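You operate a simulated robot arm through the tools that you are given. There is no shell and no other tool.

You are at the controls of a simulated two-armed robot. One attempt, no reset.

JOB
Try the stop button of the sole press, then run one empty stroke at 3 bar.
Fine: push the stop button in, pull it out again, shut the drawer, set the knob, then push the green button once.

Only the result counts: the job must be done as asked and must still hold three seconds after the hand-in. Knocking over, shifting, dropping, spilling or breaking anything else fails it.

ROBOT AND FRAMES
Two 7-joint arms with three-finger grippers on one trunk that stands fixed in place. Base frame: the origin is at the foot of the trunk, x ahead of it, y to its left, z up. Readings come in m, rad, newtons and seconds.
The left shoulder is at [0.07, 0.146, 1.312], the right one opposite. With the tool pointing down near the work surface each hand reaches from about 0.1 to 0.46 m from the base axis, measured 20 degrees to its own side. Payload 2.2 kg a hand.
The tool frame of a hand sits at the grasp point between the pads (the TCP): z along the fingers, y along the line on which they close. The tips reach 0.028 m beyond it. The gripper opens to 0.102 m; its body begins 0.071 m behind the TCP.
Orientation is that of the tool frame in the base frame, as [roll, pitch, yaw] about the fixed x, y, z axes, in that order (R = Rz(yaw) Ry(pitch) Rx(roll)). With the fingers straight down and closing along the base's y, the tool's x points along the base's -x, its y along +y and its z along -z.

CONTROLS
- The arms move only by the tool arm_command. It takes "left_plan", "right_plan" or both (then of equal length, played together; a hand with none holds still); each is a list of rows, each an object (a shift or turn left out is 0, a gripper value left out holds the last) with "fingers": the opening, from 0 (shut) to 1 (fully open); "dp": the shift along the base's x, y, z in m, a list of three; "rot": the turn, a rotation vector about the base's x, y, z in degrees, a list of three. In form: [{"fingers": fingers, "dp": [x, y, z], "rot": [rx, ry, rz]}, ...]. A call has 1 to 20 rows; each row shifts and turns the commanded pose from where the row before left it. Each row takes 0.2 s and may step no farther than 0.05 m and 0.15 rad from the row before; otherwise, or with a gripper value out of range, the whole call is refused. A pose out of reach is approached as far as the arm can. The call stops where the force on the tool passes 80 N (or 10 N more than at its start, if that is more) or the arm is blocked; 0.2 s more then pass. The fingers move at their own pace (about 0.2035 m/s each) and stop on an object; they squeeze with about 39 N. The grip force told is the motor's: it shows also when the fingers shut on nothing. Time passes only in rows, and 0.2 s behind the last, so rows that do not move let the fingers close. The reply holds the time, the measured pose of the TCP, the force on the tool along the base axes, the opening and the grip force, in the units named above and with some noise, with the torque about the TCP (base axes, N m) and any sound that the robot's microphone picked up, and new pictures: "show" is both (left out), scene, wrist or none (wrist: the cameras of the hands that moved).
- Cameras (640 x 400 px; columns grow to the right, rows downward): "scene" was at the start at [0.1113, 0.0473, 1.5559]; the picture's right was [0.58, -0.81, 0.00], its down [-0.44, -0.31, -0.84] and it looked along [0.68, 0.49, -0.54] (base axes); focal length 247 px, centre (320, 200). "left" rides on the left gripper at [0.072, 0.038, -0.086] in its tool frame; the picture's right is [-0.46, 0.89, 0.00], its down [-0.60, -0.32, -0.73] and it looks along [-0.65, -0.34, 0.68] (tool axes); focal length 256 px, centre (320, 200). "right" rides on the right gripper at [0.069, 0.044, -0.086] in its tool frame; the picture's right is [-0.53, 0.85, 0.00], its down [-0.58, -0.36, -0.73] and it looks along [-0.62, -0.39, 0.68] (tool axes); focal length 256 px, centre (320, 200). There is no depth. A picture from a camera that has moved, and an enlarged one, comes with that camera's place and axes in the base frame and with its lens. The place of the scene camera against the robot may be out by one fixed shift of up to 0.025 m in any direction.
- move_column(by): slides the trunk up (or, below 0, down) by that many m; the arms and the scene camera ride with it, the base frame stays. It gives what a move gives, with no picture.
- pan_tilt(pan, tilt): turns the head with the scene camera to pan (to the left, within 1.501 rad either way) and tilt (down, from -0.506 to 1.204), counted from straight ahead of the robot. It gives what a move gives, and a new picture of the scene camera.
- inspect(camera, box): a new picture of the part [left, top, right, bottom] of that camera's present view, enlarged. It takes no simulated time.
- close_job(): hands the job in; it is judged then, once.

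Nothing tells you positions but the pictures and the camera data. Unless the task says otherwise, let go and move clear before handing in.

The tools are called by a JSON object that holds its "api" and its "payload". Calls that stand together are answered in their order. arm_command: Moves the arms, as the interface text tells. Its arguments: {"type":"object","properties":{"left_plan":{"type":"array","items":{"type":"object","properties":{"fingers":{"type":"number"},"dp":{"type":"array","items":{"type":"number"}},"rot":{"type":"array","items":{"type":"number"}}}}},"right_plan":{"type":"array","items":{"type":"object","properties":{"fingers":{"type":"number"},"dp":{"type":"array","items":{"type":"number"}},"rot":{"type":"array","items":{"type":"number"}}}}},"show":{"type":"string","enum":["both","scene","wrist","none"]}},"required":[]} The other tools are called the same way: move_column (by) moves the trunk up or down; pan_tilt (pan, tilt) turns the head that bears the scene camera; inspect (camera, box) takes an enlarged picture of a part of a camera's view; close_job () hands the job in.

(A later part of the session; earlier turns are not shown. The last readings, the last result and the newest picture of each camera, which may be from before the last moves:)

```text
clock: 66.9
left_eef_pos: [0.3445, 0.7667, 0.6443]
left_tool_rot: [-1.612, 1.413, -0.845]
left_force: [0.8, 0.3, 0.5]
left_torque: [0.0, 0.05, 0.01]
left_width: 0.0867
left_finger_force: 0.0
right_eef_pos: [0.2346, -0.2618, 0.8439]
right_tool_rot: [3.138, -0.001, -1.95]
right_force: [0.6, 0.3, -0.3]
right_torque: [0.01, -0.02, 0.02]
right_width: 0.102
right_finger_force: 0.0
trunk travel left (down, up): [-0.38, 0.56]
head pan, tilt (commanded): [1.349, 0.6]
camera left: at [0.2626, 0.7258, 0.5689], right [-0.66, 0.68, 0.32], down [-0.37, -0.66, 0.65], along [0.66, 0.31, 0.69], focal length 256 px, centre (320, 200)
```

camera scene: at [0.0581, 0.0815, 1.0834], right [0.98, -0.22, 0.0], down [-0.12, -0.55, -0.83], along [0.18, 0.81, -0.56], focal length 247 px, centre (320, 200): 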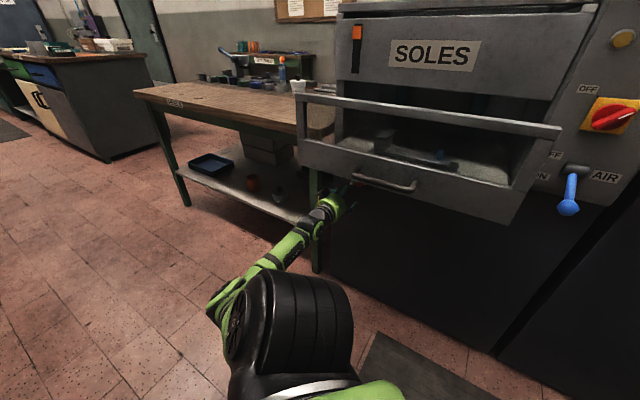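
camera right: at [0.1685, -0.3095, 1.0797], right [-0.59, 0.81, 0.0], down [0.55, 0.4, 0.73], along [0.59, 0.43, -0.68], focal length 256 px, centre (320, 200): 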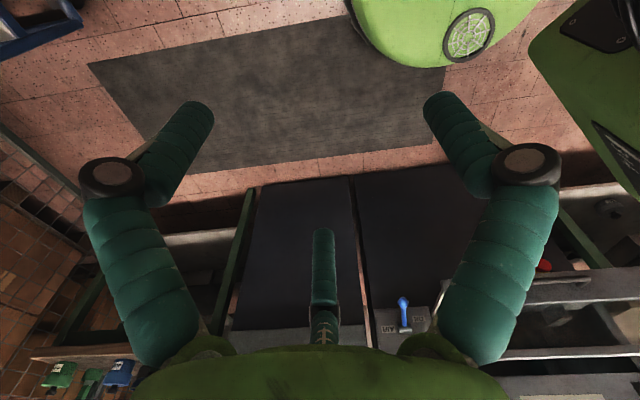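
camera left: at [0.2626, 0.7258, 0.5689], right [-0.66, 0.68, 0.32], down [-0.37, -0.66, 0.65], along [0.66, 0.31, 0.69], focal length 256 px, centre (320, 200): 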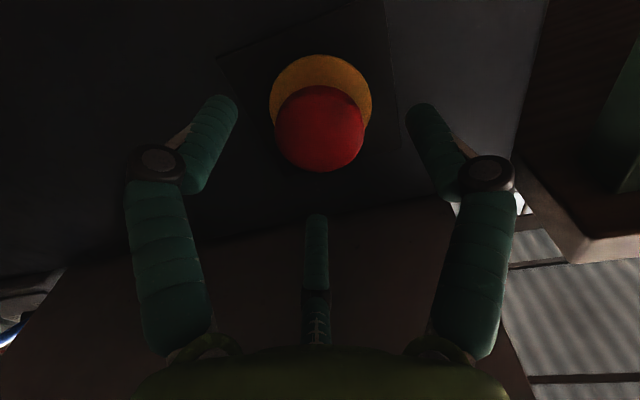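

The approach is aligned again with no reach limit. I'll move forward about 3 cm around the head.

{"api": "arm_command", "payload": {"left_plan": [{"dp": [0.0075, 0.0075, 0.0]}, {"dp": [0.0075, 0.0075, 0.0]}, {"dp": [0.006, 0.006, 0.0]}], "show": "wrist"}}

{"api": "inspect", "payload": {"camera": "left", "box": [160, 0, 480, 200]}}

```text
clock: 67.7
left_eef_pos: [0.3643, 0.7888, 0.6453]
left_tool_rot: [-1.607, 1.415, -0.841]
left_force: [-0.1, 0.0, 0.0]
left_torque: [0.0, -0.01, 0.03]
left_width: 0.0867
left_finger_force: 0.1
right_eef_pos: [0.2353, -0.2622, 0.8433]
right_tool_rot: [3.139, 0.001, -1.95]
right_force: [0.6, -0.3, 0.9]
right_torque: [0.0, 0.0, 0.0]
right_width: 0.102
right_finger_force: 0.1
trunk travel left (down, up): [-0.38, 0.56]
head pan, tilt (commanded): [1.349, 0.6]
camera left: at [0.2837, 0.7471, 0.5689], right [-0.66, 0.68, 0.32], down [-0.37, -0.66, 0.65], along [0.66, 0.31, 0.69], focal length 256 px, centre (320, 200)
```

left: 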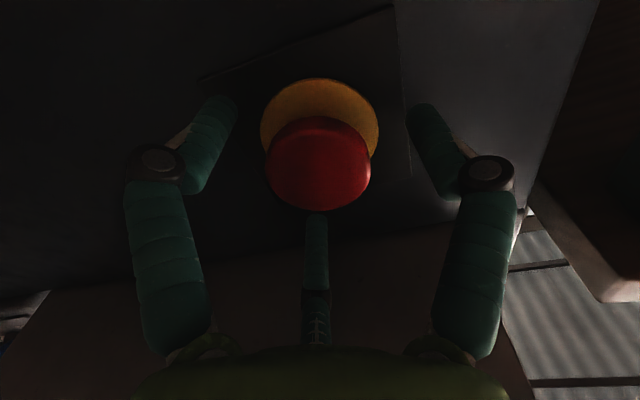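

```text
2.00 times, centred on (320, 100) of left
camera zoom: at [0.2837, 0.7471, 0.5689], right [-0.66, 0.68, 0.32], down [-0.37, -0.66, 0.65], along [0.66, 0.31, 0.69], focal length 512 px, centre (320, 400)
```

zoom: 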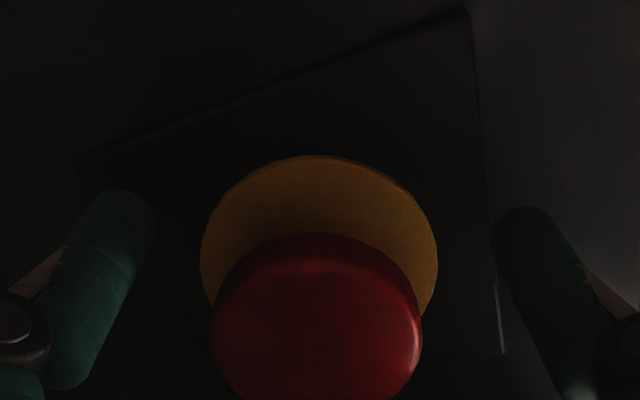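

{"api": "arm_command", "payload": {"left_plan": [{"fingers": 0}, {}, {}], "show": "wrist"}}

{"api": "inspect", "payload": {"camera": "left", "box": [160, 20, 480, 220]}}

```text
clock: 68.5
left_eef_pos: [0.3644, 0.7879, 0.64]
left_tool_rot: [-1.663, 1.412, -0.895]
left_force: [-5.6, -9.7, -12.4]
left_torque: [-0.46, -0.19, 0.37]
left_width: 0.0448
left_finger_force: 45.2
right_eef_pos: [0.2358, -0.2624, 0.8438]
right_tool_rot: [-3.139, -0.003, -1.949]
right_force: [-1.0, 0.3, -0.3]
right_torque: [-0.04, 0.05, -0.01]
right_width: 0.1021
right_finger_force: 0.0
trunk travel left (down, up): [-0.38, 0.56]
head pan, tilt (commanded): [1.349, 0.6]
camera left: at [0.2825, 0.7469, 0.5649], right [-0.66, 0.68, 0.32], down [-0.37, -0.66, 0.66], along [0.66, 0.31, 0.68], focal length 256 px, centre (320, 200)
```

left: 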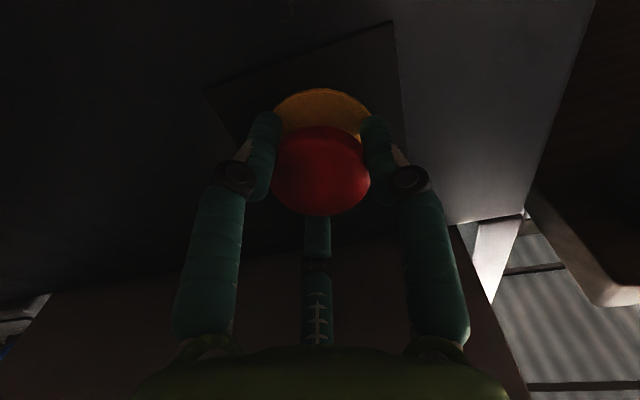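

```text
2.00 times, centred on (320, 120) of left
camera zoom: at [0.2825, 0.7469, 0.5649], right [-0.66, 0.68, 0.32], down [-0.37, -0.66, 0.66], along [0.66, 0.31, 0.68], focal length 512 px, centre (320, 360)
```

zoom: 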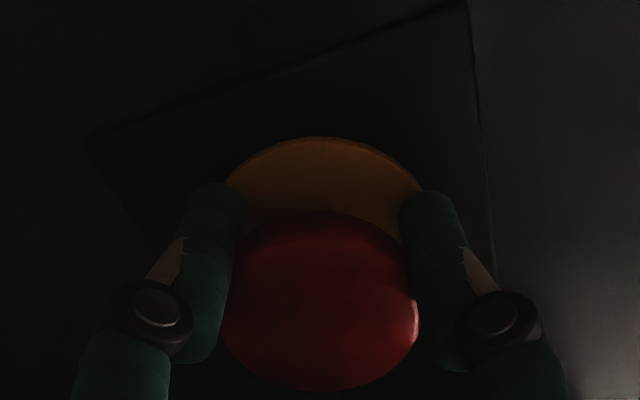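

The fingers hold the head (45 mm wide). Now I pull straight out in small steps.

{"api": "arm_command", "payload": {"left_plan": [{"dp": [-0.004, -0.004, 0.0]}, {"dp": [-0.004, -0.004, 0.0]}, {"dp": [-0.004, -0.004, 0.0]}], "show": "wrist"}}

```text
clock: 69.3
left_eef_pos: [0.3554, 0.7802, 0.6401]
left_tool_rot: [-1.649, 1.415, -0.882]
left_force: [33.8, 28.9, -15.2]
left_torque: [-0.11, -0.33, 0.2]
left_width: 0.0451
left_finger_force: 45.0
right_eef_pos: [0.2381, -0.2579, 0.8444]
right_tool_rot: [3.139, -0.009, -1.949]
right_force: [0.2, -0.1, 0.5]
right_torque: [-0.01, 0.01, -0.03]
right_width: 0.1022
right_finger_force: 0.0
trunk travel left (down, up): [-0.38, 0.56]
head pan, tilt (commanded): [1.349, 0.6]
heard: click
camera left: at [0.2742, 0.7392, 0.5647], right [-0.65, 0.69, 0.32], down [-0.37, -0.66, 0.65], along [0.66, 0.31, 0.68], focal length 256 px, centre (320, 200)
```

left: 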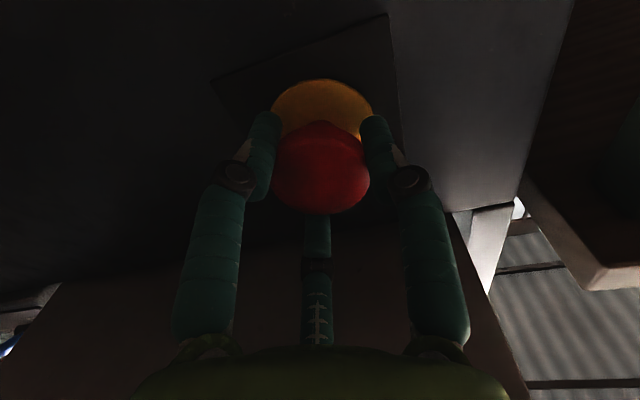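

A second click: the button is pulled out again. I'll open the fingers and back straight away, then check it.

{"api": "arm_command", "payload": {"left_plan": [{"fingers": 0.85}, {"fingers": 0.85}, {"dp": [-0.015, -0.015, 0.0]}, {"dp": [-0.02, -0.02, 0.0]}], "show": "wrist"}}

{"api": "inspect", "payload": {"camera": "left", "box": [200, 0, 440, 150]}}

```text
clock: 70.3
left_eef_pos: [0.3149, 0.7403, 0.6457]
left_tool_rot: [-1.599, 1.417, -0.831]
left_force: [-0.3, 0.9, -0.7]
left_torque: [0.01, -0.01, 0.01]
left_width: 0.0868
left_finger_force: 0.1
right_eef_pos: [0.2351, -0.2619, 0.8429]
right_tool_rot: [-3.141, -0.001, -1.949]
right_force: [-0.2, 0.8, -0.8]
right_torque: [0.03, 0.01, -0.03]
right_width: 0.1018
right_finger_force: 0.0
trunk travel left (down, up): [-0.38, 0.56]
head pan, tilt (commanded): [1.349, 0.6]
camera left: at [0.2358, 0.6998, 0.5692], right [-0.66, 0.68, 0.32], down [-0.37, -0.66, 0.65], along [0.66, 0.31, 0.69], focal length 256 px, centre (320, 200)
```

left: 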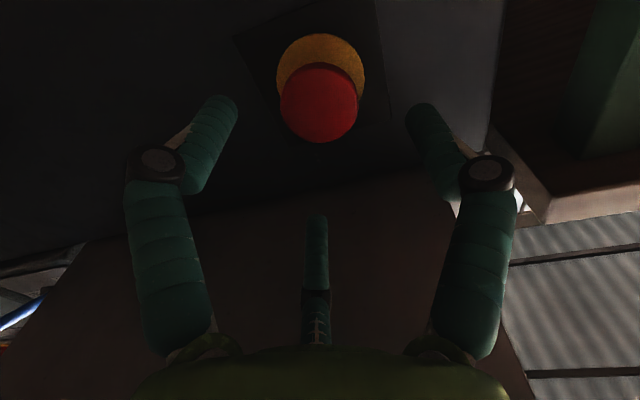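

```text
2.67 times, centred on (320, 75) of left
camera zoom: at [0.2358, 0.6998, 0.5692], right [-0.66, 0.68, 0.32], down [-0.37, -0.66, 0.65], along [0.66, 0.31, 0.69], focal length 683 px, centre (320, 533)
```

zoom: 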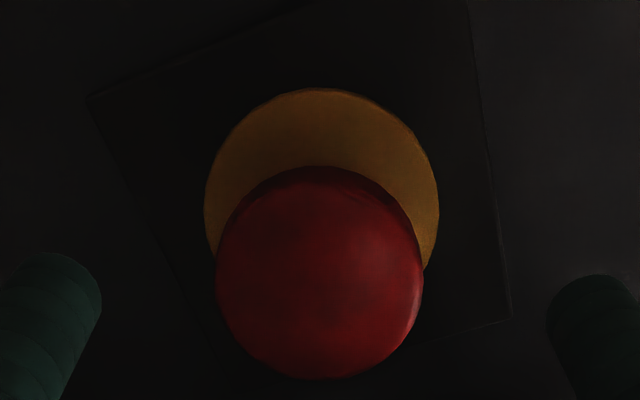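

The button is out again, with the same head-to-disc gap as at the start. Next I'll leave the space under the drawer by the way I came: lower the hand, raise the trunk, and move out to the left.

{"api": "arm_command", "payload": {"left_plan": [{"fingers": 0, "dp": [-0.002, -0.002, -0.04]}, {"dp": [0, 0, -0.04]}, {"dp": [0, 0, -0.04]}, {"dp": [0, 0, -0.035]}], "show": "none"}}

{"api": "move_column", "payload": {"by": 0.15}}

{"api": "arm_command", "payload": {"left_plan": [{"dp": [-0.036, -0.005, -0.01]}, {"dp": [-0.036, -0.005, 0]}, {"dp": [-0.036, -0.005, 0]}, {"dp": [-0.036, -0.004, 0]}, {"dp": [-0.036, 0.0, 0]}], "show": "both"}}

```text
clock: 71.3
left_eef_pos: [0.3161, 0.7551, 0.4933]
left_tool_rot: [-1.601, 1.413, -0.834]
left_force: [-0.8, 0.2, 0.1]
left_torque: [-0.01, -0.02, -0.02]
left_width: 0.0019
left_finger_force: 31.2
left hand out of reach, approached as far as the arm can: row 1, 2
right_eef_pos: [0.235, -0.2623, 0.8446]
right_tool_rot: [3.141, -0.001, -1.949]
right_force: [-0.5, -0.2, 0.9]
right_torque: [-0.01, -0.01, -0.03]
right_width: 0.1021
right_finger_force: 0.0
trunk travel left (down, up): [-0.38, 0.56]
head pan, tilt (commanded): [1.349, 0.6]
```

```text
clock: 73.0
left_eef_pos: [0.3164, 0.7551, 0.6446]
left_tool_rot: [-1.61, 1.417, -0.844]
left_force: [-0.1, -0.5, 0.5]
left_torque: [-0.03, 0.0, 0.03]
left_width: 0.002
left_finger_force: 30.8
right_eef_pos: [0.2346, -0.2627, 0.9925]
right_tool_rot: [3.14, -0.001, -1.95]
right_force: [0.6, 0.2, 0.0]
right_torque: [0.01, 0.0, 0.03]
right_width: 0.102
right_finger_force: 0.0
trunk travel left (down, up): [-0.53, 0.41]
head pan, tilt (commanded): [1.349, 0.6]
```

```text
clock: 74.2
left_eef_pos: [0.1366, 0.7351, 0.6341]
left_tool_rot: [-1.6, 1.414, -0.832]
left_force: [-0.3, 0.5, -0.1]
left_torque: [-0.02, -0.02, 0.0]
left_width: 0.002
left_finger_force: 31.7
right_eef_pos: [0.2339, -0.2622, 0.9932]
right_tool_rot: [-3.141, 0.001, -1.951]
right_force: [0.6, -0.7, 0.5]
right_torque: [0.02, -0.01, -0.04]
right_width: 0.1018
right_finger_force: 0.0
trunk travel left (down, up): [-0.53, 0.41]
head pan, tilt (commanded): [1.349, 0.6]
camera scene: at [0.0577, 0.0817, 1.2334], right [0.98, -0.22, 0.0], down [-0.12, -0.55, -0.83], along [0.18, 0.8, -0.56], focal length 247 px, centre (320, 200)
camera left: at [0.0557, 0.695, 0.557], right [-0.66, 0.68, 0.32], down [-0.37, -0.66, 0.65], along [0.66, 0.31, 0.69], focal length 256 px, centre (320, 200)
```

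scene: 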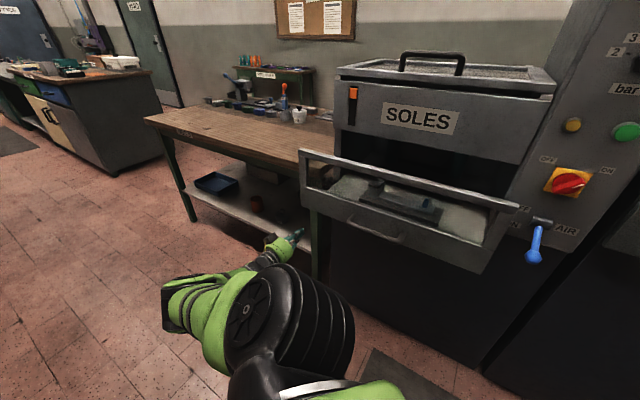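
left: 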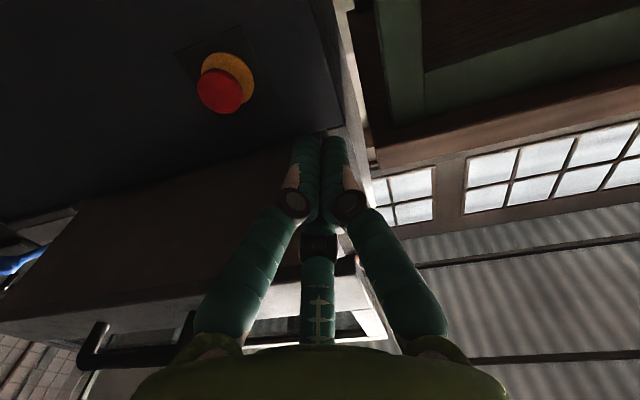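

{"api": "arm_command", "payload": {"left_plan": [{"dp": [-0.035, 0.005, 0]}, {"dp": [-0.038, 0.01, 0]}, {"dp": [-0.038, 0.01, 0]}, {"dp": [-0.036, 0.005, 0]}], "show": "scene"}}

```text
clock: 75.2
left_eef_pos: [-0.0092, 0.761, 0.6405]
left_tool_rot: [-1.603, 1.412, -0.84]
left_force: [0.1, 0.7, -0.2]
left_torque: [0.03, -0.03, -0.01]
left_width: 0.0023
left_finger_force: 31.5
left hand out of reach, approached as far as the arm can: row 4
right_eef_pos: [0.2348, -0.2619, 0.9939]
right_tool_rot: [3.141, 0.0, -1.95]
right_force: [0.3, -1.2, -1.0]
right_torque: [0.03, 0.01, 0.0]
right_width: 0.102
right_finger_force: 0.0
trunk travel left (down, up): [-0.53, 0.41]
head pan, tilt (commanded): [1.349, 0.6]
camera scene: at [0.0581, 0.0817, 1.2334], right [0.98, -0.22, 0.0], down [-0.12, -0.55, -0.83], along [0.18, 0.8, -0.56], focal length 247 px, centre (320, 200)
```

scene: 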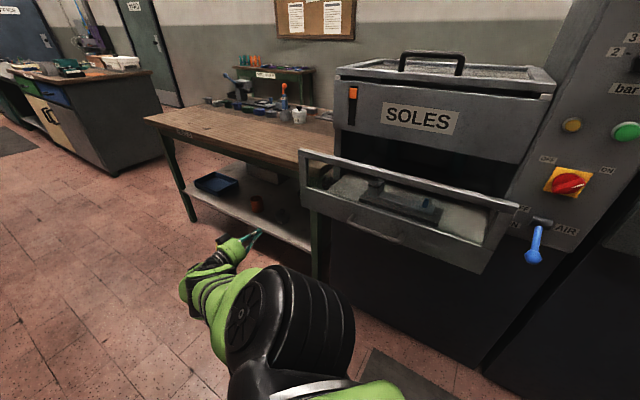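

Next I'll raise the trunk with the hand left of the drawer, then carry the hand over to the front so I can push the drawer shut from there.

{"api": "move_column", "payload": {"by": 0.4}}

{"api": "arm_command", "payload": {"left_plan": [{"dp": [0.02, 0.02, 0.045]}, {"dp": [0.02, 0.02, 0.04]}, {"dp": [0.025, 0.0, 0.04]}, {"dp": [0.03, -0.01, 0.035]}, {"dp": [0.03, -0.01, 0.035]}, {"dp": [0.03, -0.01, 0.035]}, {"dp": [0.03, -0.015, 0.035]}], "show": "scene"}}

```text
clock: 79.0
left_eef_pos: [-0.0104, 0.7609, 1.0382]
left_tool_rot: [-1.608, 1.415, -0.844]
left_force: [-0.9, -0.4, -0.7]
left_torque: [0.01, -0.06, 0.01]
left_width: 0.0021
left_finger_force: 31.0
right_eef_pos: [0.2341, -0.2631, 1.3932]
right_tool_rot: [3.141, 0.001, -1.95]
right_force: [0.3, 0.8, 0.1]
right_torque: [-0.03, 0.0, 0.0]
right_width: 0.1023
right_finger_force: 0.1
trunk travel left (down, up): [-0.93, 0.01]
head pan, tilt (commanded): [1.349, 0.6]
```

```text
refused: row 1 steps farther than a row can; nothing moved
```

{"api": "arm_command", "payload": {"left_plan": [{"dp": [0.02, 0.02, 0.035]}, {"dp": [0.02, 0.02, 0.035]}, {"dp": [0.025, 0.0, 0.04]}, {"dp": [0.03, -0.01, 0.035]}, {"dp": [0.03, -0.01, 0.035]}, {"dp": [0.03, -0.01, 0.035]}, {"dp": [0.03, -0.015, 0.035]}, {"dp": [0.03, -0.015, 0.035]}], "show": "scene"}}

```text
clock: 80.8
left_eef_pos: [0.198, 0.7523, 1.3092]
left_tool_rot: [-1.728, 1.412, -0.975]
left_force: [-0.6, 0.0, 0.6]
left_torque: [-0.02, 0.03, 0.03]
left_width: 0.002
left_finger_force: 31.7
left hand out of reach, approached as far as the arm can: row 8
right_eef_pos: [0.2368, -0.262, 1.3931]
right_tool_rot: [3.138, 0.001, -1.95]
right_force: [-0.8, -0.7, -0.1]
right_torque: [0.03, 0.03, 0.0]
right_width: 0.1021
right_finger_force: 0.1
trunk travel left (down, up): [-0.93, 0.01]
head pan, tilt (commanded): [1.349, 0.6]
camera scene: at [0.0596, 0.0822, 1.6333], right [0.98, -0.22, 0.0], down [-0.12, -0.55, -0.82], along [0.18, 0.8, -0.57], focal length 247 px, centre (320, 200)
```

scene: 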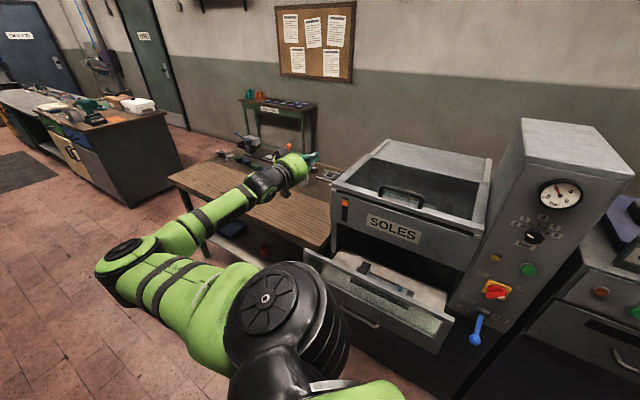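

{"api": "arm_command", "payload": {"left_plan": [{"dp": [0.0204, -0.0264, 0.0222]}, {"dp": [0.0204, -0.0264, 0.0222]}, {"dp": [0.0204, -0.0264, 0.0222]}, {"dp": [0.0204, -0.0264, 0.0222]}, {"dp": [0.0204, -0.0264, 0.0222]}, {"dp": [0.024, -0.036, 0.014]}, {"dp": [0.024, -0.036, 0.014]}, {"dp": [0.024, -0.036, 0.014]}, {"dp": [0.024, -0.036, 0.014]}, {"dp": [0.024, -0.036, 0.014]}], "show": "scene"}}

```text
clock: 83.0
left_eef_pos: [0.4331, 0.4498, 1.492]
left_tool_rot: [-1.638, 1.418, -0.866]
left_force: [2.0, 0.9, -1.0]
left_torque: [0.0, -0.02, 0.05]
left_width: 0.0024
left_finger_force: 31.6
left hand out of reach, approached as far as the arm can: row 7, 8
right_eef_pos: [0.2393, -0.2628, 1.3919]
right_tool_rot: [3.136, 0.001, -1.949]
right_force: [0.9, 0.3, 0.1]
right_torque: [0.02, 0.07, 0.01]
right_width: 0.1022
right_finger_force: 0.0
trunk travel left (down, up): [-0.93, 0.01]
head pan, tilt (commanded): [1.349, 0.6]
camera scene: at [0.0636, 0.0809, 1.6331], right [0.98, -0.22, 0.0], down [-0.13, -0.55, -0.82], along [0.18, 0.81, -0.57], focal length 247 px, centre (320, 200)
```

scene: 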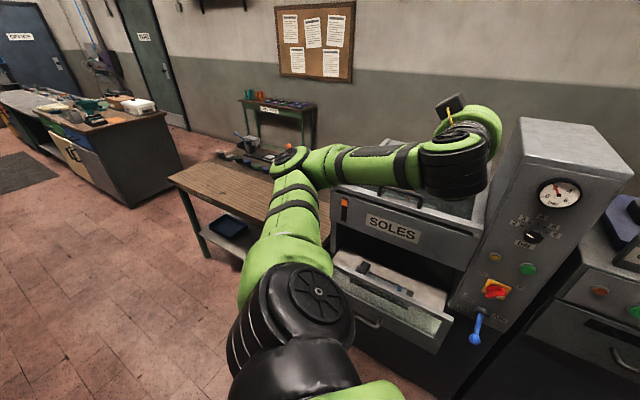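

{"api": "inspect", "payload": {"camera": "scene", "box": [380, 70, 540, 210]}}

{"api": "inspect", "payload": {"camera": "left", "box": [0, 0, 640, 400]}}

```text
2.86 times, centred on (460, 140) of scene
camera zoom: at [0.0636, 0.0809, 1.6331], right [0.98, -0.22, 0.0], down [-0.13, -0.55, -0.82], along [0.18, 0.81, -0.57], focal length 705 px, centre (-80, 371)
```

zoom: 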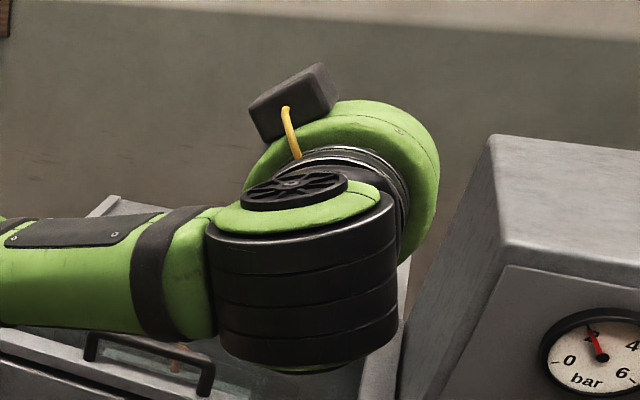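

```text
1.00 times, centred on (320, 200) of left (not enlarged: the box is as wide or as high as the picture)
camera zoom: at [0.3512, 0.4083, 1.4158], right [-0.66, 0.68, 0.33], down [-0.37, -0.66, 0.65], along [0.66, 0.31, 0.68], focal length 256 px, centre (320, 200)
```

zoom: 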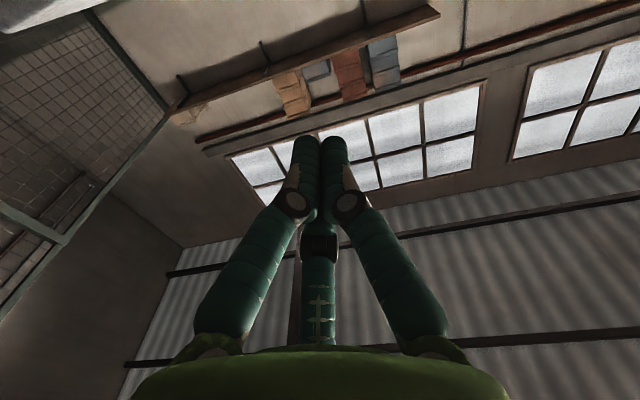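

{"api": "arm_command", "payload": {"left_plan": [{"dp": [0.0206, -0.0352, -0.004]}, {"dp": [0.0206, -0.0352, -0.004]}, {"dp": [0.0206, -0.0352, -0.004]}, {"dp": [0.0206, -0.0352, -0.004]}], "show": "scene"}}

{"api": "pan_tilt", "payload": {"pan": 0.75, "tilt": 0.65}}

```text
clock: 84.0
left_eef_pos: [0.5077, 0.3078, 1.4787]
left_tool_rot: [-1.597, 1.415, -0.83]
left_force: [0.6, -0.7, 0.2]
left_torque: [0.01, 0.03, 0.07]
left_width: 0.0022
left_finger_force: 31.3
right_eef_pos: [0.2351, -0.264, 1.3929]
right_tool_rot: [3.139, 0.002, -1.948]
right_force: [-0.5, -0.4, -0.2]
right_torque: [0.0, 0.01, 0.01]
right_width: 0.1022
right_finger_force: 0.1
trunk travel left (down, up): [-0.93, 0.01]
head pan, tilt (commanded): [1.349, 0.6]
camera scene: at [0.0578, 0.0793, 1.6335], right [0.98, -0.22, 0.0], down [-0.12, -0.55, -0.83], along [0.18, 0.81, -0.56], focal length 247 px, centre (320, 200)
```

scene: 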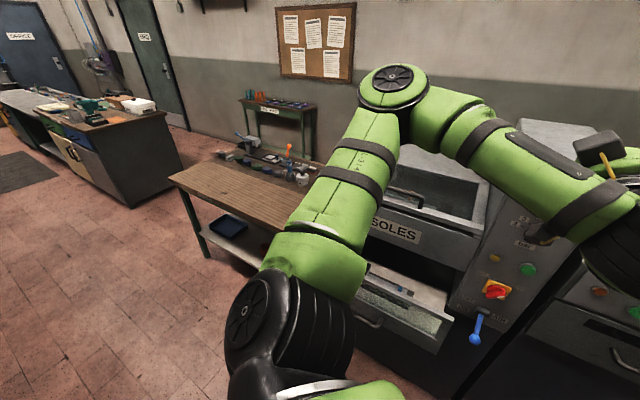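

```text
clock: 85.0
left_eef_pos: [0.508, 0.3124, 1.4775]
left_tool_rot: [-1.611, 1.414, -0.844]
left_force: [0.5, 0.2, 0.1]
left_torque: [-0.03, -0.01, -0.02]
left_width: 0.0021
left_finger_force: 31.0
right_eef_pos: [0.2343, -0.2614, 1.3933]
right_tool_rot: [-3.141, -0.001, -1.948]
right_force: [-0.2, 0.3, 0.0]
right_torque: [0.0, 0.02, 0.03]
right_width: 0.1019
right_finger_force: 0.0
trunk travel left (down, up): [-0.93, 0.01]
head pan, tilt (commanded): [0.75, 0.649]
camera scene: at [0.102, 0.0554, 1.6291], right [0.68, -0.73, 0.0], down [-0.44, -0.41, -0.8], along [0.58, 0.54, -0.6], focal length 247 px, centre (320, 200)
```

scene: 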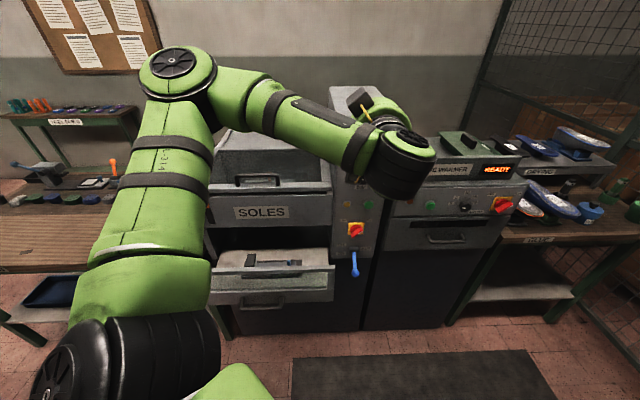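

The arm is in the front posture. I'll pitch the hand 45° downward and bring it to the drawer's centre line so the fingertips can push the drawer's solid lower panel.

{"api": "arm_command", "payload": {"left_plan": [{"dp": [-0.01, 0.01, 0], "rot": [-5.3, 5.3, 0]}, {"dp": [-0.015, 0.01, 0], "rot": [-5.3, 5.3, 0]}, {"dp": [-0.015, 0.01, 0], "rot": [-5.3, 5.3, 0]}, {"dp": [-0.015, 0.01, 0], "rot": [-5.3, 5.3, 0]}, {"dp": [-0.015, 0.01, 0], "rot": [-5.3, 5.3, 0]}, {"dp": [-0.015, 0.01, 0], "rot": [-5.3, 5.3, 0]}], "show": "scene"}}

```text
clock: 86.5
left_eef_pos: [0.4241, 0.3705, 1.4787]
left_tool_rot: [-2.971, 0.762, -2.141]
left_force: [-0.1, -0.1, -0.5]
left_torque: [-0.05, -0.01, 0.0]
left_width: 0.0022
left_finger_force: 31.3
right_eef_pos: [0.2331, -0.2624, 1.3933]
right_tool_rot: [-3.141, 0.0, -1.948]
right_force: [-1.2, 0.0, 0.4]
right_torque: [0.01, -0.03, 0.02]
right_width: 0.1022
right_finger_force: 0.0
trunk travel left (down, up): [-0.93, 0.01]
head pan, tilt (commanded): [0.75, 0.649]
camera scene: at [0.1009, 0.0555, 1.6291], right [0.68, -0.73, 0.0], down [-0.44, -0.41, -0.8], along [0.58, 0.54, -0.6], focal length 247 px, centre (320, 200)
```

scene: 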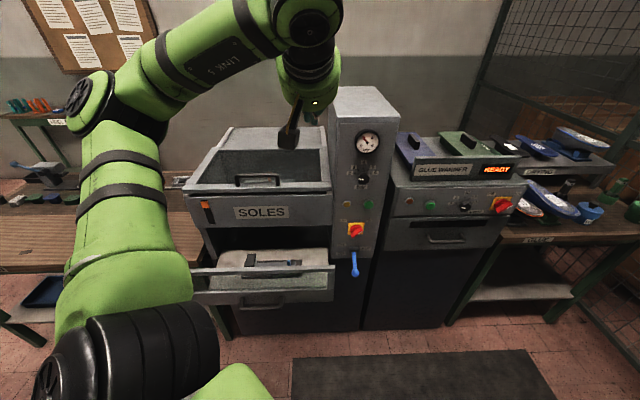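

{"api": "arm_command", "payload": {"left_plan": [{"dp": [-0.005, 0.0, -0.045]}, {"dp": [-0.005, 0.0, -0.045]}, {"dp": [-0.005, 0.0, -0.045]}, {"dp": [-0.005, 0.0, -0.045]}, {"dp": [-0.005, 0.0, -0.045]}], "show": "both"}}

```text
clock: 87.7
left_eef_pos: [0.4091, 0.37, 1.2512]
left_tool_rot: [-2.971, 0.763, -2.139]
left_force: [0.1, -0.2, 0.2]
left_torque: [0.02, 0.01, -0.01]
left_width: 0.0023
left_finger_force: 31.4
left hand out of reach, approached as far as the arm can: row 5
right_eef_pos: [0.2354, -0.2613, 1.3934]
right_tool_rot: [3.14, 0.001, -1.949]
right_force: [1.4, -0.1, 0.7]
right_torque: [0.0, -0.04, 0.0]
right_width: 0.1018
right_finger_force: 0.0
trunk travel left (down, up): [-0.93, 0.01]
head pan, tilt (commanded): [0.75, 0.649]
camera scene: at [0.1027, 0.056, 1.6291], right [0.68, -0.73, 0.0], down [-0.44, -0.41, -0.8], along [0.58, 0.54, -0.61], focal length 247 px, centre (320, 200)
camera left: at [0.3069, 0.3084, 1.2588], right [-0.5, 0.84, 0.21], down [0.11, -0.19, 0.98], along [0.86, 0.51, 0.0], focal length 256 px, centre (320, 200)
```

scene: 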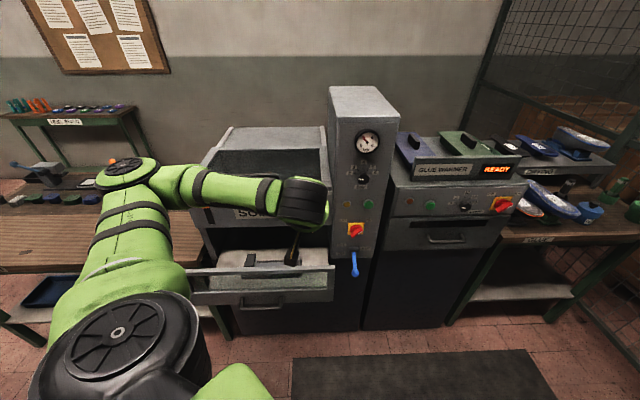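
left: 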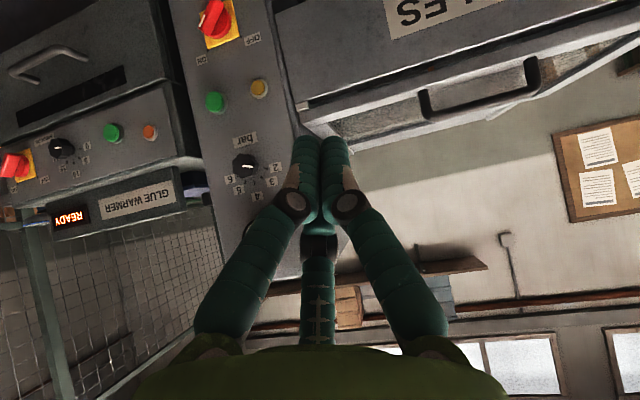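

{"api": "arm_command", "payload": {"left_plan": [{"dp": [0.01, 0.01, -0.045]}, {"dp": [0.0, 0.0, -0.045]}, {"dp": [0.0, 0.0, -0.045]}], "show": "scene"}}

```text
clock: 88.5
left_eef_pos: [0.4164, 0.3809, 1.1189]
left_tool_rot: [-2.97, 0.766, -2.138]
left_force: [-0.1, 0.2, -0.2]
left_torque: [-0.03, -0.02, 0.02]
left_width: 0.0018
left_finger_force: 31.3
right_eef_pos: [0.236, -0.2629, 1.3937]
right_tool_rot: [3.139, 0.0, -1.951]
right_force: [0.1, 0.3, -0.3]
right_torque: [0.01, -0.01, 0.01]
right_width: 0.1021
right_finger_force: 0.0
trunk travel left (down, up): [-0.93, 0.01]
head pan, tilt (commanded): [0.75, 0.649]
camera scene: at [0.1022, 0.0547, 1.6292], right [0.68, -0.73, 0.0], down [-0.44, -0.41, -0.8], along [0.58, 0.54, -0.6], focal length 247 px, centre (320, 200)
```

scene: 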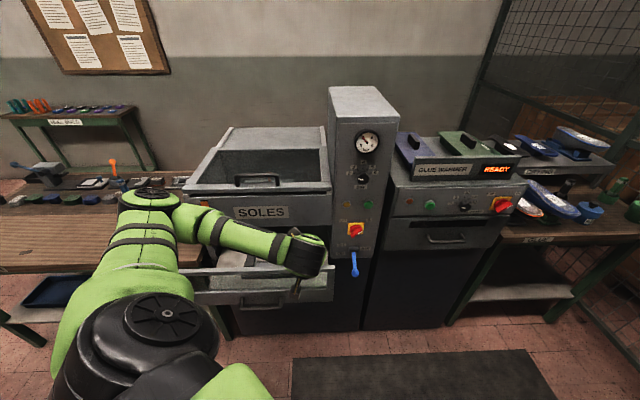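

{"api": "arm_command", "payload": {"left_plan": [{"dp": [-0.003, -0.003, -0.045]}, {"dp": [-0.003, -0.003, -0.045]}, {"dp": [0.0, 0.0, -0.045]}, {"dp": [0.0, 0.0, -0.045]}, {"dp": [0.0, 0.0, -0.045]}], "show": "both"}}

```text
clock: 89.7
left_eef_pos: [0.424, 0.3629, 0.8979]
left_tool_rot: [-2.982, 0.764, -2.14]
left_force: [0.7, -0.2, 0.3]
left_torque: [0.01, 0.02, 0.0]
left_width: 0.0022
left_finger_force: 31.1
left hand out of reach, approached as far as the arm can: row 4, 5
right_eef_pos: [0.2365, -0.264, 1.3938]
right_tool_rot: [3.137, 0.0, -1.951]
right_force: [1.4, -0.2, -1.1]
right_torque: [0.06, 0.01, -0.01]
right_width: 0.1017
right_finger_force: 0.1
trunk travel left (down, up): [-0.93, 0.01]
head pan, tilt (commanded): [0.75, 0.649]
camera scene: at [0.1047, 0.0534, 1.6291], right [0.68, -0.73, 0.0], down [-0.44, -0.41, -0.8], along [0.58, 0.54, -0.61], focal length 247 px, centre (320, 200)
camera left: at [0.3234, 0.3022, 0.9057], right [-0.5, 0.84, 0.22], down [0.11, -0.19, 0.98], along [0.86, 0.51, 0.0], focal length 256 px, centre (320, 200)
```

scene: 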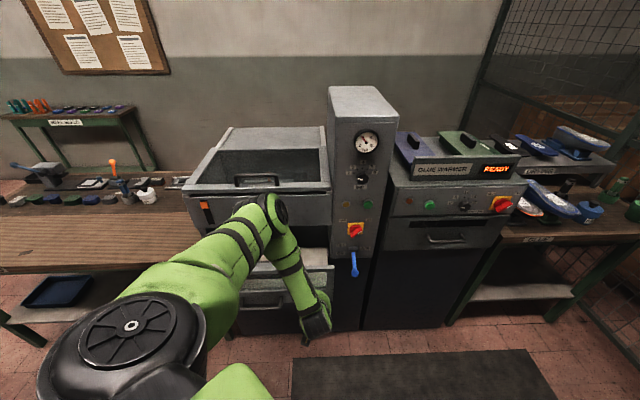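
left: 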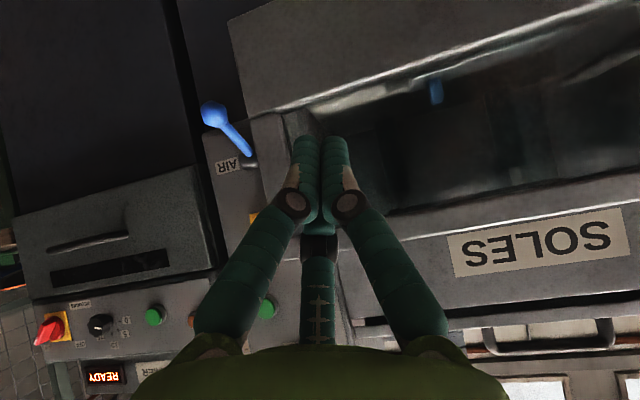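

{"api": "inspect", "payload": {"camera": "left", "box": [190, 0, 640, 280]}}

{"api": "inspect", "payload": {"camera": "scene", "box": [200, 230, 380, 345]}}

```text
1.42 times, centred on (415, 140) of left
camera zoom: at [0.3234, 0.3022, 0.9057], right [-0.5, 0.84, 0.22], down [0.11, -0.19, 0.98], along [0.86, 0.51, 0.0], focal length 364 px, centre (185, 285)
```

zoom: 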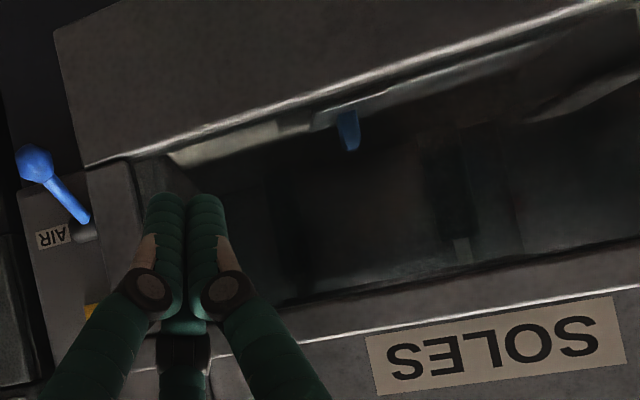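

```text
3.48 times, centred on (290, 288) of scene
camera zoom: at [0.1047, 0.0534, 1.6291], right [0.68, -0.73, 0.0], down [-0.44, -0.41, -0.8], along [0.58, 0.54, -0.61], focal length 858 px, centre (424, -104)
```

zoom: 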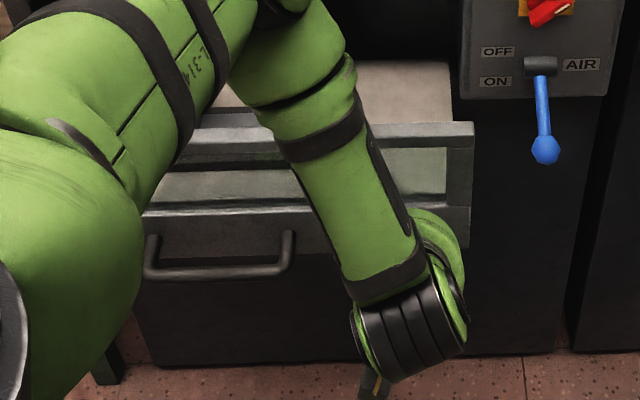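

The drawer's solid lower strip runs from about z = 0.74 to 0.82. Lowering the trunk about 0.1 m puts the fingertips on it, to the right of the handle.

{"api": "move_column", "payload": {"by": -0.095}}

{"api": "arm_command", "payload": {"left_plan": [{"dp": [-0.004, 0.012, 0.0]}, {"dp": [0.02, 0.02, 0.0]}], "show": "both"}}

```text
clock: 90.9
left_eef_pos: [0.4237, 0.3645, 0.8047]
left_tool_rot: [-2.979, 0.765, -2.141]
left_force: [0.1, 0.0, 0.2]
left_torque: [-0.03, 0.03, -0.01]
left_width: 0.0021
left_finger_force: 31.6
right_eef_pos: [0.2343, -0.2625, 1.2985]
right_tool_rot: [-3.141, 0.0, -1.949]
right_force: [0.1, 0.1, 0.4]
right_torque: [0.04, 0.03, -0.03]
right_width: 0.1021
right_finger_force: 0.0
trunk travel left (down, up): [-0.835, 0.105]
head pan, tilt (commanded): [0.75, 0.649]
```

```text
clock: 91.5
left_eef_pos: [0.4447, 0.3949, 0.8028]
left_tool_rot: [-2.981, 0.764, -2.14]
left_force: [0.7, -0.1, -0.5]
left_torque: [-0.03, -0.01, 0.03]
left_width: 0.0023
left_finger_force: 31.6
left hand out of reach, approached as far as the arm can: row 1
right_eef_pos: [0.236, -0.2621, 1.299]
right_tool_rot: [3.138, 0.001, -1.95]
right_force: [-0.2, -0.7, 0.1]
right_torque: [0.03, 0.03, 0.01]
right_width: 0.1019
right_finger_force: 0.0
trunk travel left (down, up): [-0.835, 0.105]
head pan, tilt (commanded): [0.75, 0.649]
camera scene: at [0.1029, 0.0552, 1.534], right [0.68, -0.73, 0.0], down [-0.44, -0.41, -0.8], along [0.58, 0.54, -0.61], focal length 247 px, centre (320, 200)
camera left: at [0.3434, 0.3319, 0.8112], right [-0.5, 0.84, 0.22], down [0.11, -0.19, 0.98], along [0.86, 0.52, 0.0], focal length 256 px, centre (320, 200)
```

scene: 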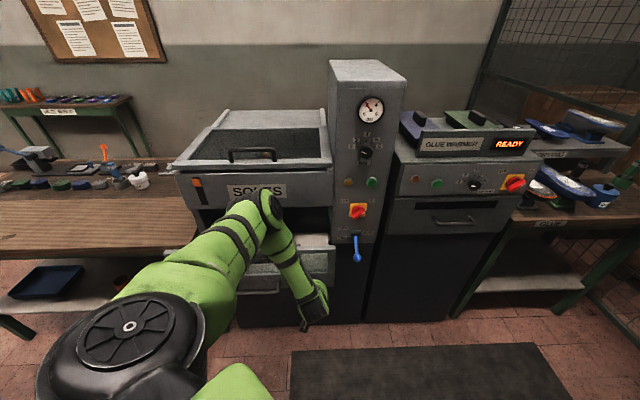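
left: 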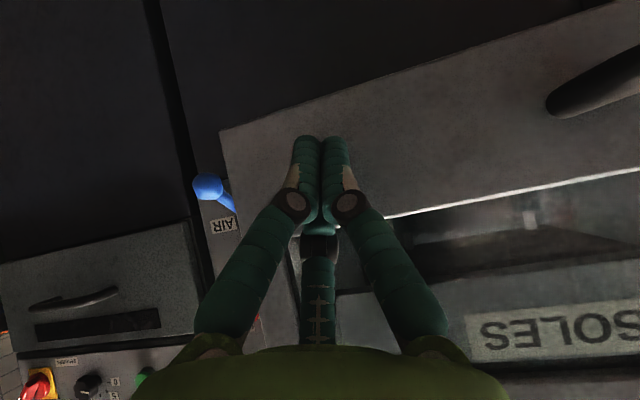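

Fingertips are centred on the solid strip. I'll start pushing the drawer in along the press axis.

{"api": "arm_command", "payload": {"left_plan": [{"dp": [0.018, 0.018, 0]}, {"dp": [0.018, 0.018, 0]}, {"dp": [0.018, 0.018, 0]}, {"dp": [0.018, 0.018, 0]}], "show": "both"}}

```text
clock: 92.5
left_eef_pos: [0.5157, 0.4659, 0.8028]
left_tool_rot: [-2.98, 0.766, -2.139]
left_force: [-0.1, 0.2, -1.0]
left_torque: [-0.02, 0.0, 0.01]
left_width: 0.002
left_finger_force: 31.1
right_eef_pos: [0.2352, -0.262, 1.2989]
right_tool_rot: [3.14, -0.001, -1.95]
right_force: [0.4, -0.1, 0.0]
right_torque: [-0.02, 0.02, 0.01]
right_width: 0.1018
right_finger_force: 0.1
trunk travel left (down, up): [-0.835, 0.105]
head pan, tilt (commanded): [0.75, 0.649]
camera scene: at [0.1028, 0.0555, 1.534], right [0.68, -0.73, 0.0], down [-0.44, -0.41, -0.8], along [0.58, 0.54, -0.61], focal length 247 px, centre (320, 200)
camera left: at [0.4143, 0.4042, 0.8107], right [-0.5, 0.84, 0.22], down [0.11, -0.19, 0.98], along [0.86, 0.51, 0.0], focal length 256 px, centre (320, 200)
```

scene: 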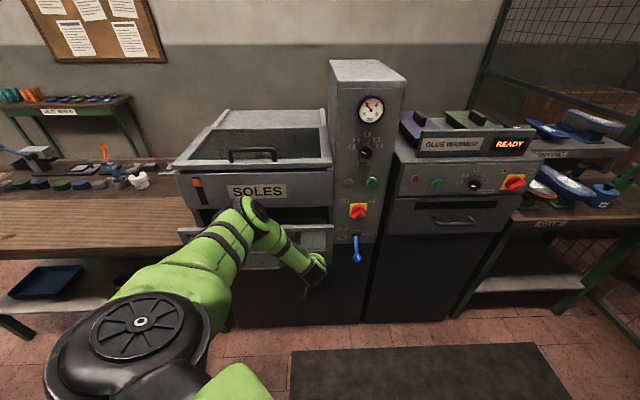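
left: 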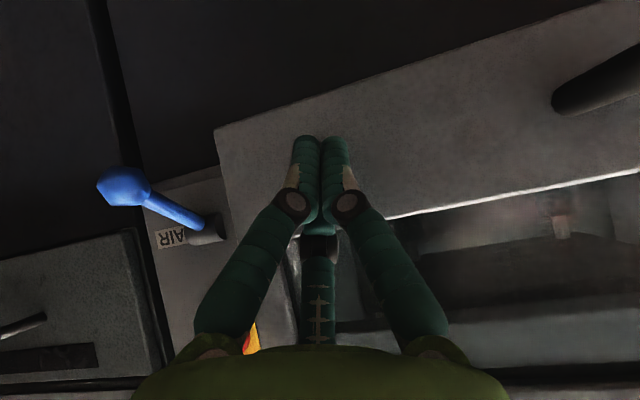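

{"api": "arm_command", "payload": {"left_plan": [{"dp": [0.016, 0.016, 0]}, {"dp": [0.016, 0.016, 0]}, {"dp": [0.014, 0.014, 0]}], "show": "both"}}

```text
clock: 93.3
left_eef_pos: [0.5603, 0.5104, 0.8036]
left_tool_rot: [-2.979, 0.765, -2.138]
left_force: [0.4, -0.6, -0.1]
left_torque: [0.0, -0.01, -0.01]
left_width: 0.0024
left_finger_force: 31.5
right_eef_pos: [0.2358, -0.2621, 1.2988]
right_tool_rot: [3.14, -0.001, -1.948]
right_force: [-0.2, 0.2, -0.4]
right_torque: [0.02, 0.01, 0.0]
right_width: 0.1019
right_finger_force: 0.1
trunk travel left (down, up): [-0.835, 0.105]
head pan, tilt (commanded): [0.75, 0.649]
camera scene: at [0.1025, 0.0546, 1.5341], right [0.68, -0.73, 0.0], down [-0.44, -0.41, -0.8], along [0.58, 0.54, -0.6], focal length 247 px, centre (320, 200)
camera left: at [0.4597, 0.4487, 0.8115], right [-0.5, 0.84, 0.22], down [0.11, -0.19, 0.98], along [0.86, 0.51, 0.0], focal length 256 px, centre (320, 200)
```

scene: 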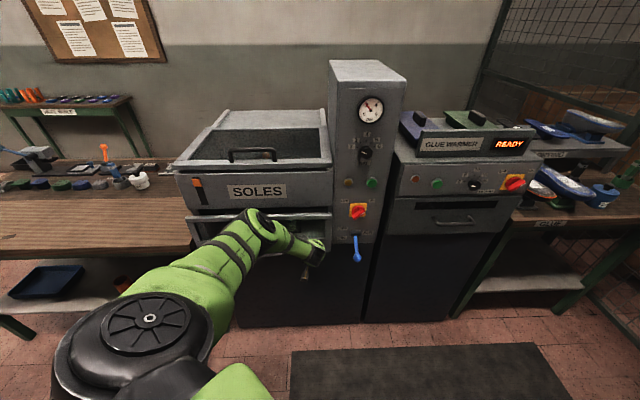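
left: 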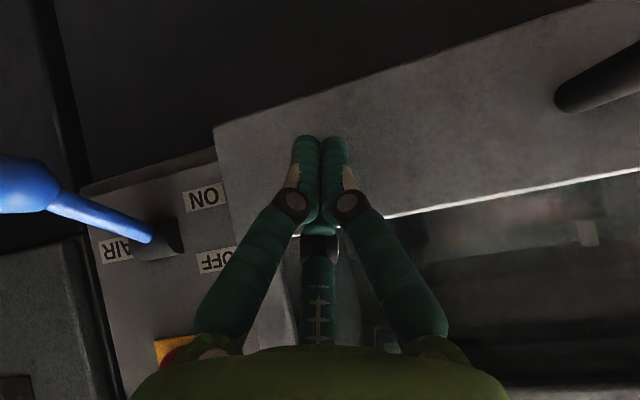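

{"api": "arm_command", "payload": {"left_plan": [{"dp": [0.009, 0.009, 0]}, {"dp": [0.009, 0.009, 0]}, {"dp": [0.007, 0.007, 0]}, {"dp": [0.007, 0.007, 0]}], "show": "both"}}

```text
clock: 94.3
left_eef_pos: [0.5937, 0.5415, 0.8044]
left_tool_rot: [-2.979, 0.764, -2.139]
left_force: [-0.9, 0.0, 0.2]
left_torque: [-0.01, 0.01, 0.01]
left_width: 0.002
left_finger_force: 31.5
right_eef_pos: [0.2361, -0.2621, 1.2978]
right_tool_rot: [3.141, -0.001, -1.95]
right_force: [0.6, -0.3, 0.6]
right_torque: [0.03, 0.01, 0.02]
right_width: 0.102
right_finger_force: 0.0
trunk travel left (down, up): [-0.835, 0.105]
head pan, tilt (commanded): [0.75, 0.649]
camera scene: at [0.1024, 0.0541, 1.5341], right [0.68, -0.73, 0.0], down [-0.44, -0.41, -0.8], along [0.58, 0.54, -0.6], focal length 247 px, centre (320, 200)
camera left: at [0.4914, 0.4795, 0.8123], right [-0.5, 0.84, 0.22], down [0.11, -0.19, 0.98], along [0.86, 0.51, 0.0], focal length 256 px, centre (320, 200)
```

scene: 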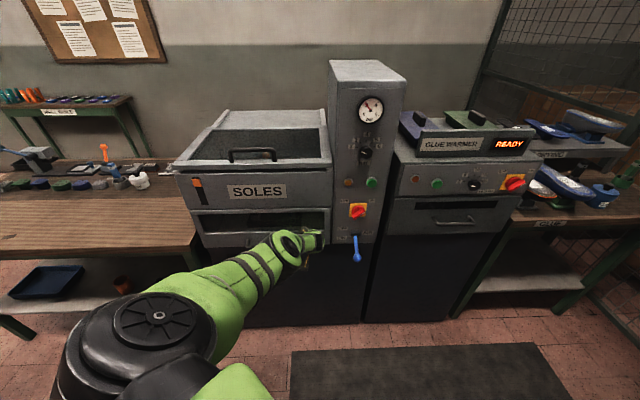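
left: 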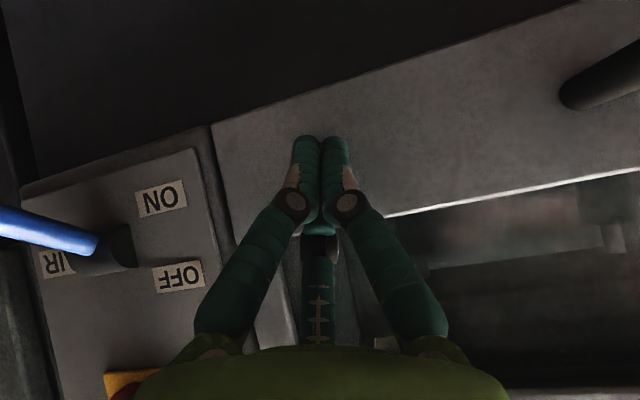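

{"api": "arm_command", "payload": {"left_plan": [{"dp": [0.005, 0.005, 0]}, {"dp": [0.005, 0.005, 0]}, {"dp": [0.005, 0.005, 0]}], "show": "wrist"}}

```text
clock: 95.1
left_eef_pos: [0.5918, 0.5414, 0.8044]
left_tool_rot: [-2.976, 0.766, -2.138]
left_force: [-1.4, -0.9, -0.9]
left_torque: [0.02, 0.03, 0.0]
left_width: 0.0022
left_finger_force: 31.6
left hand out of reach, approached as far as the arm can: row 1, 2, 3
right_eef_pos: [0.2351, -0.2623, 1.2985]
right_tool_rot: [-3.141, -0.001, -1.949]
right_force: [-0.7, -0.1, 0.0]
right_torque: [0.02, 0.0, -0.01]
right_width: 0.102
right_finger_force: 0.1
trunk travel left (down, up): [-0.835, 0.105]
head pan, tilt (commanded): [0.75, 0.649]
camera left: at [0.4913, 0.4796, 0.8124], right [-0.5, 0.84, 0.22], down [0.11, -0.19, 0.98], along [0.86, 0.51, 0.0], focal length 256 px, centre (320, 200)
```

left: 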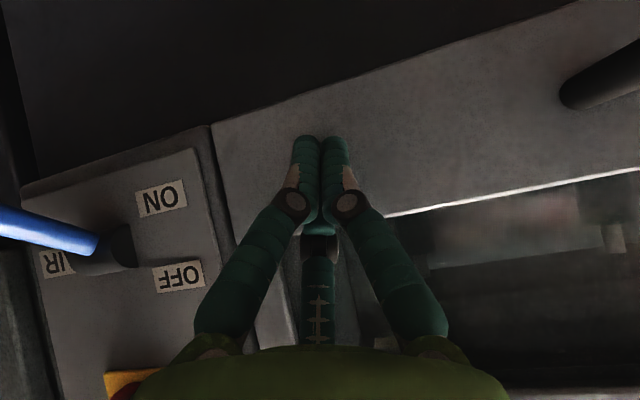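

The arm has run out of reach just short of shut. I'll check how far the drawer still stands out.

{"api": "inspect", "payload": {"camera": "scene", "box": [170, 170, 390, 300]}}

{"api": "inspect", "payload": {"camera": "left", "box": [150, 80, 400, 360]}}

```text
2.91 times, centred on (280, 235) of scene
camera zoom: at [0.102, 0.0546, 1.5341], right [0.68, -0.73, 0.0], down [-0.44, -0.41, -0.8], along [0.58, 0.54, -0.6], focal length 718 px, centre (436, 98)
```

zoom: 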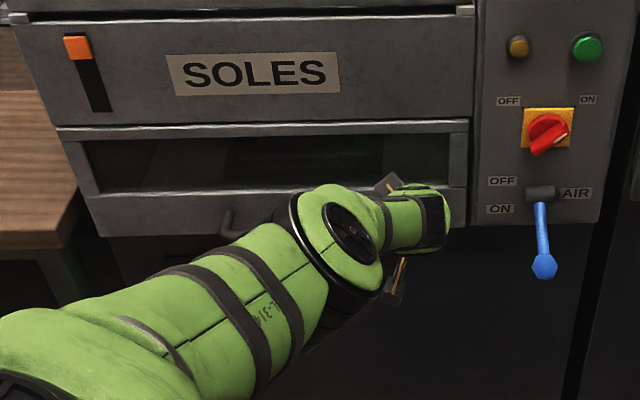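

```text
1.43 times, centred on (275, 220) of left
camera zoom: at [0.4913, 0.4796, 0.8124], right [-0.5, 0.84, 0.22], down [0.11, -0.19, 0.98], along [0.86, 0.51, 0.0], focal length 366 px, centre (384, 171)
```

zoom: 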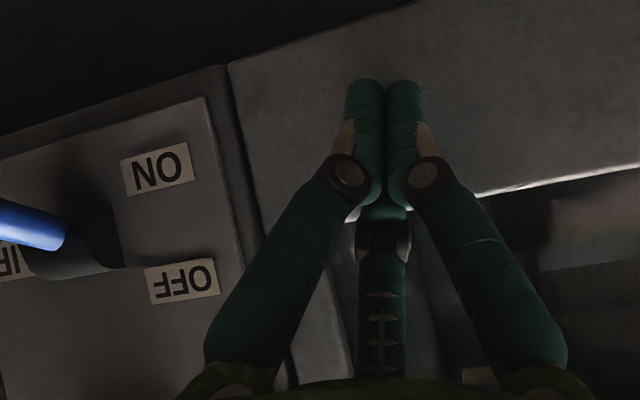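

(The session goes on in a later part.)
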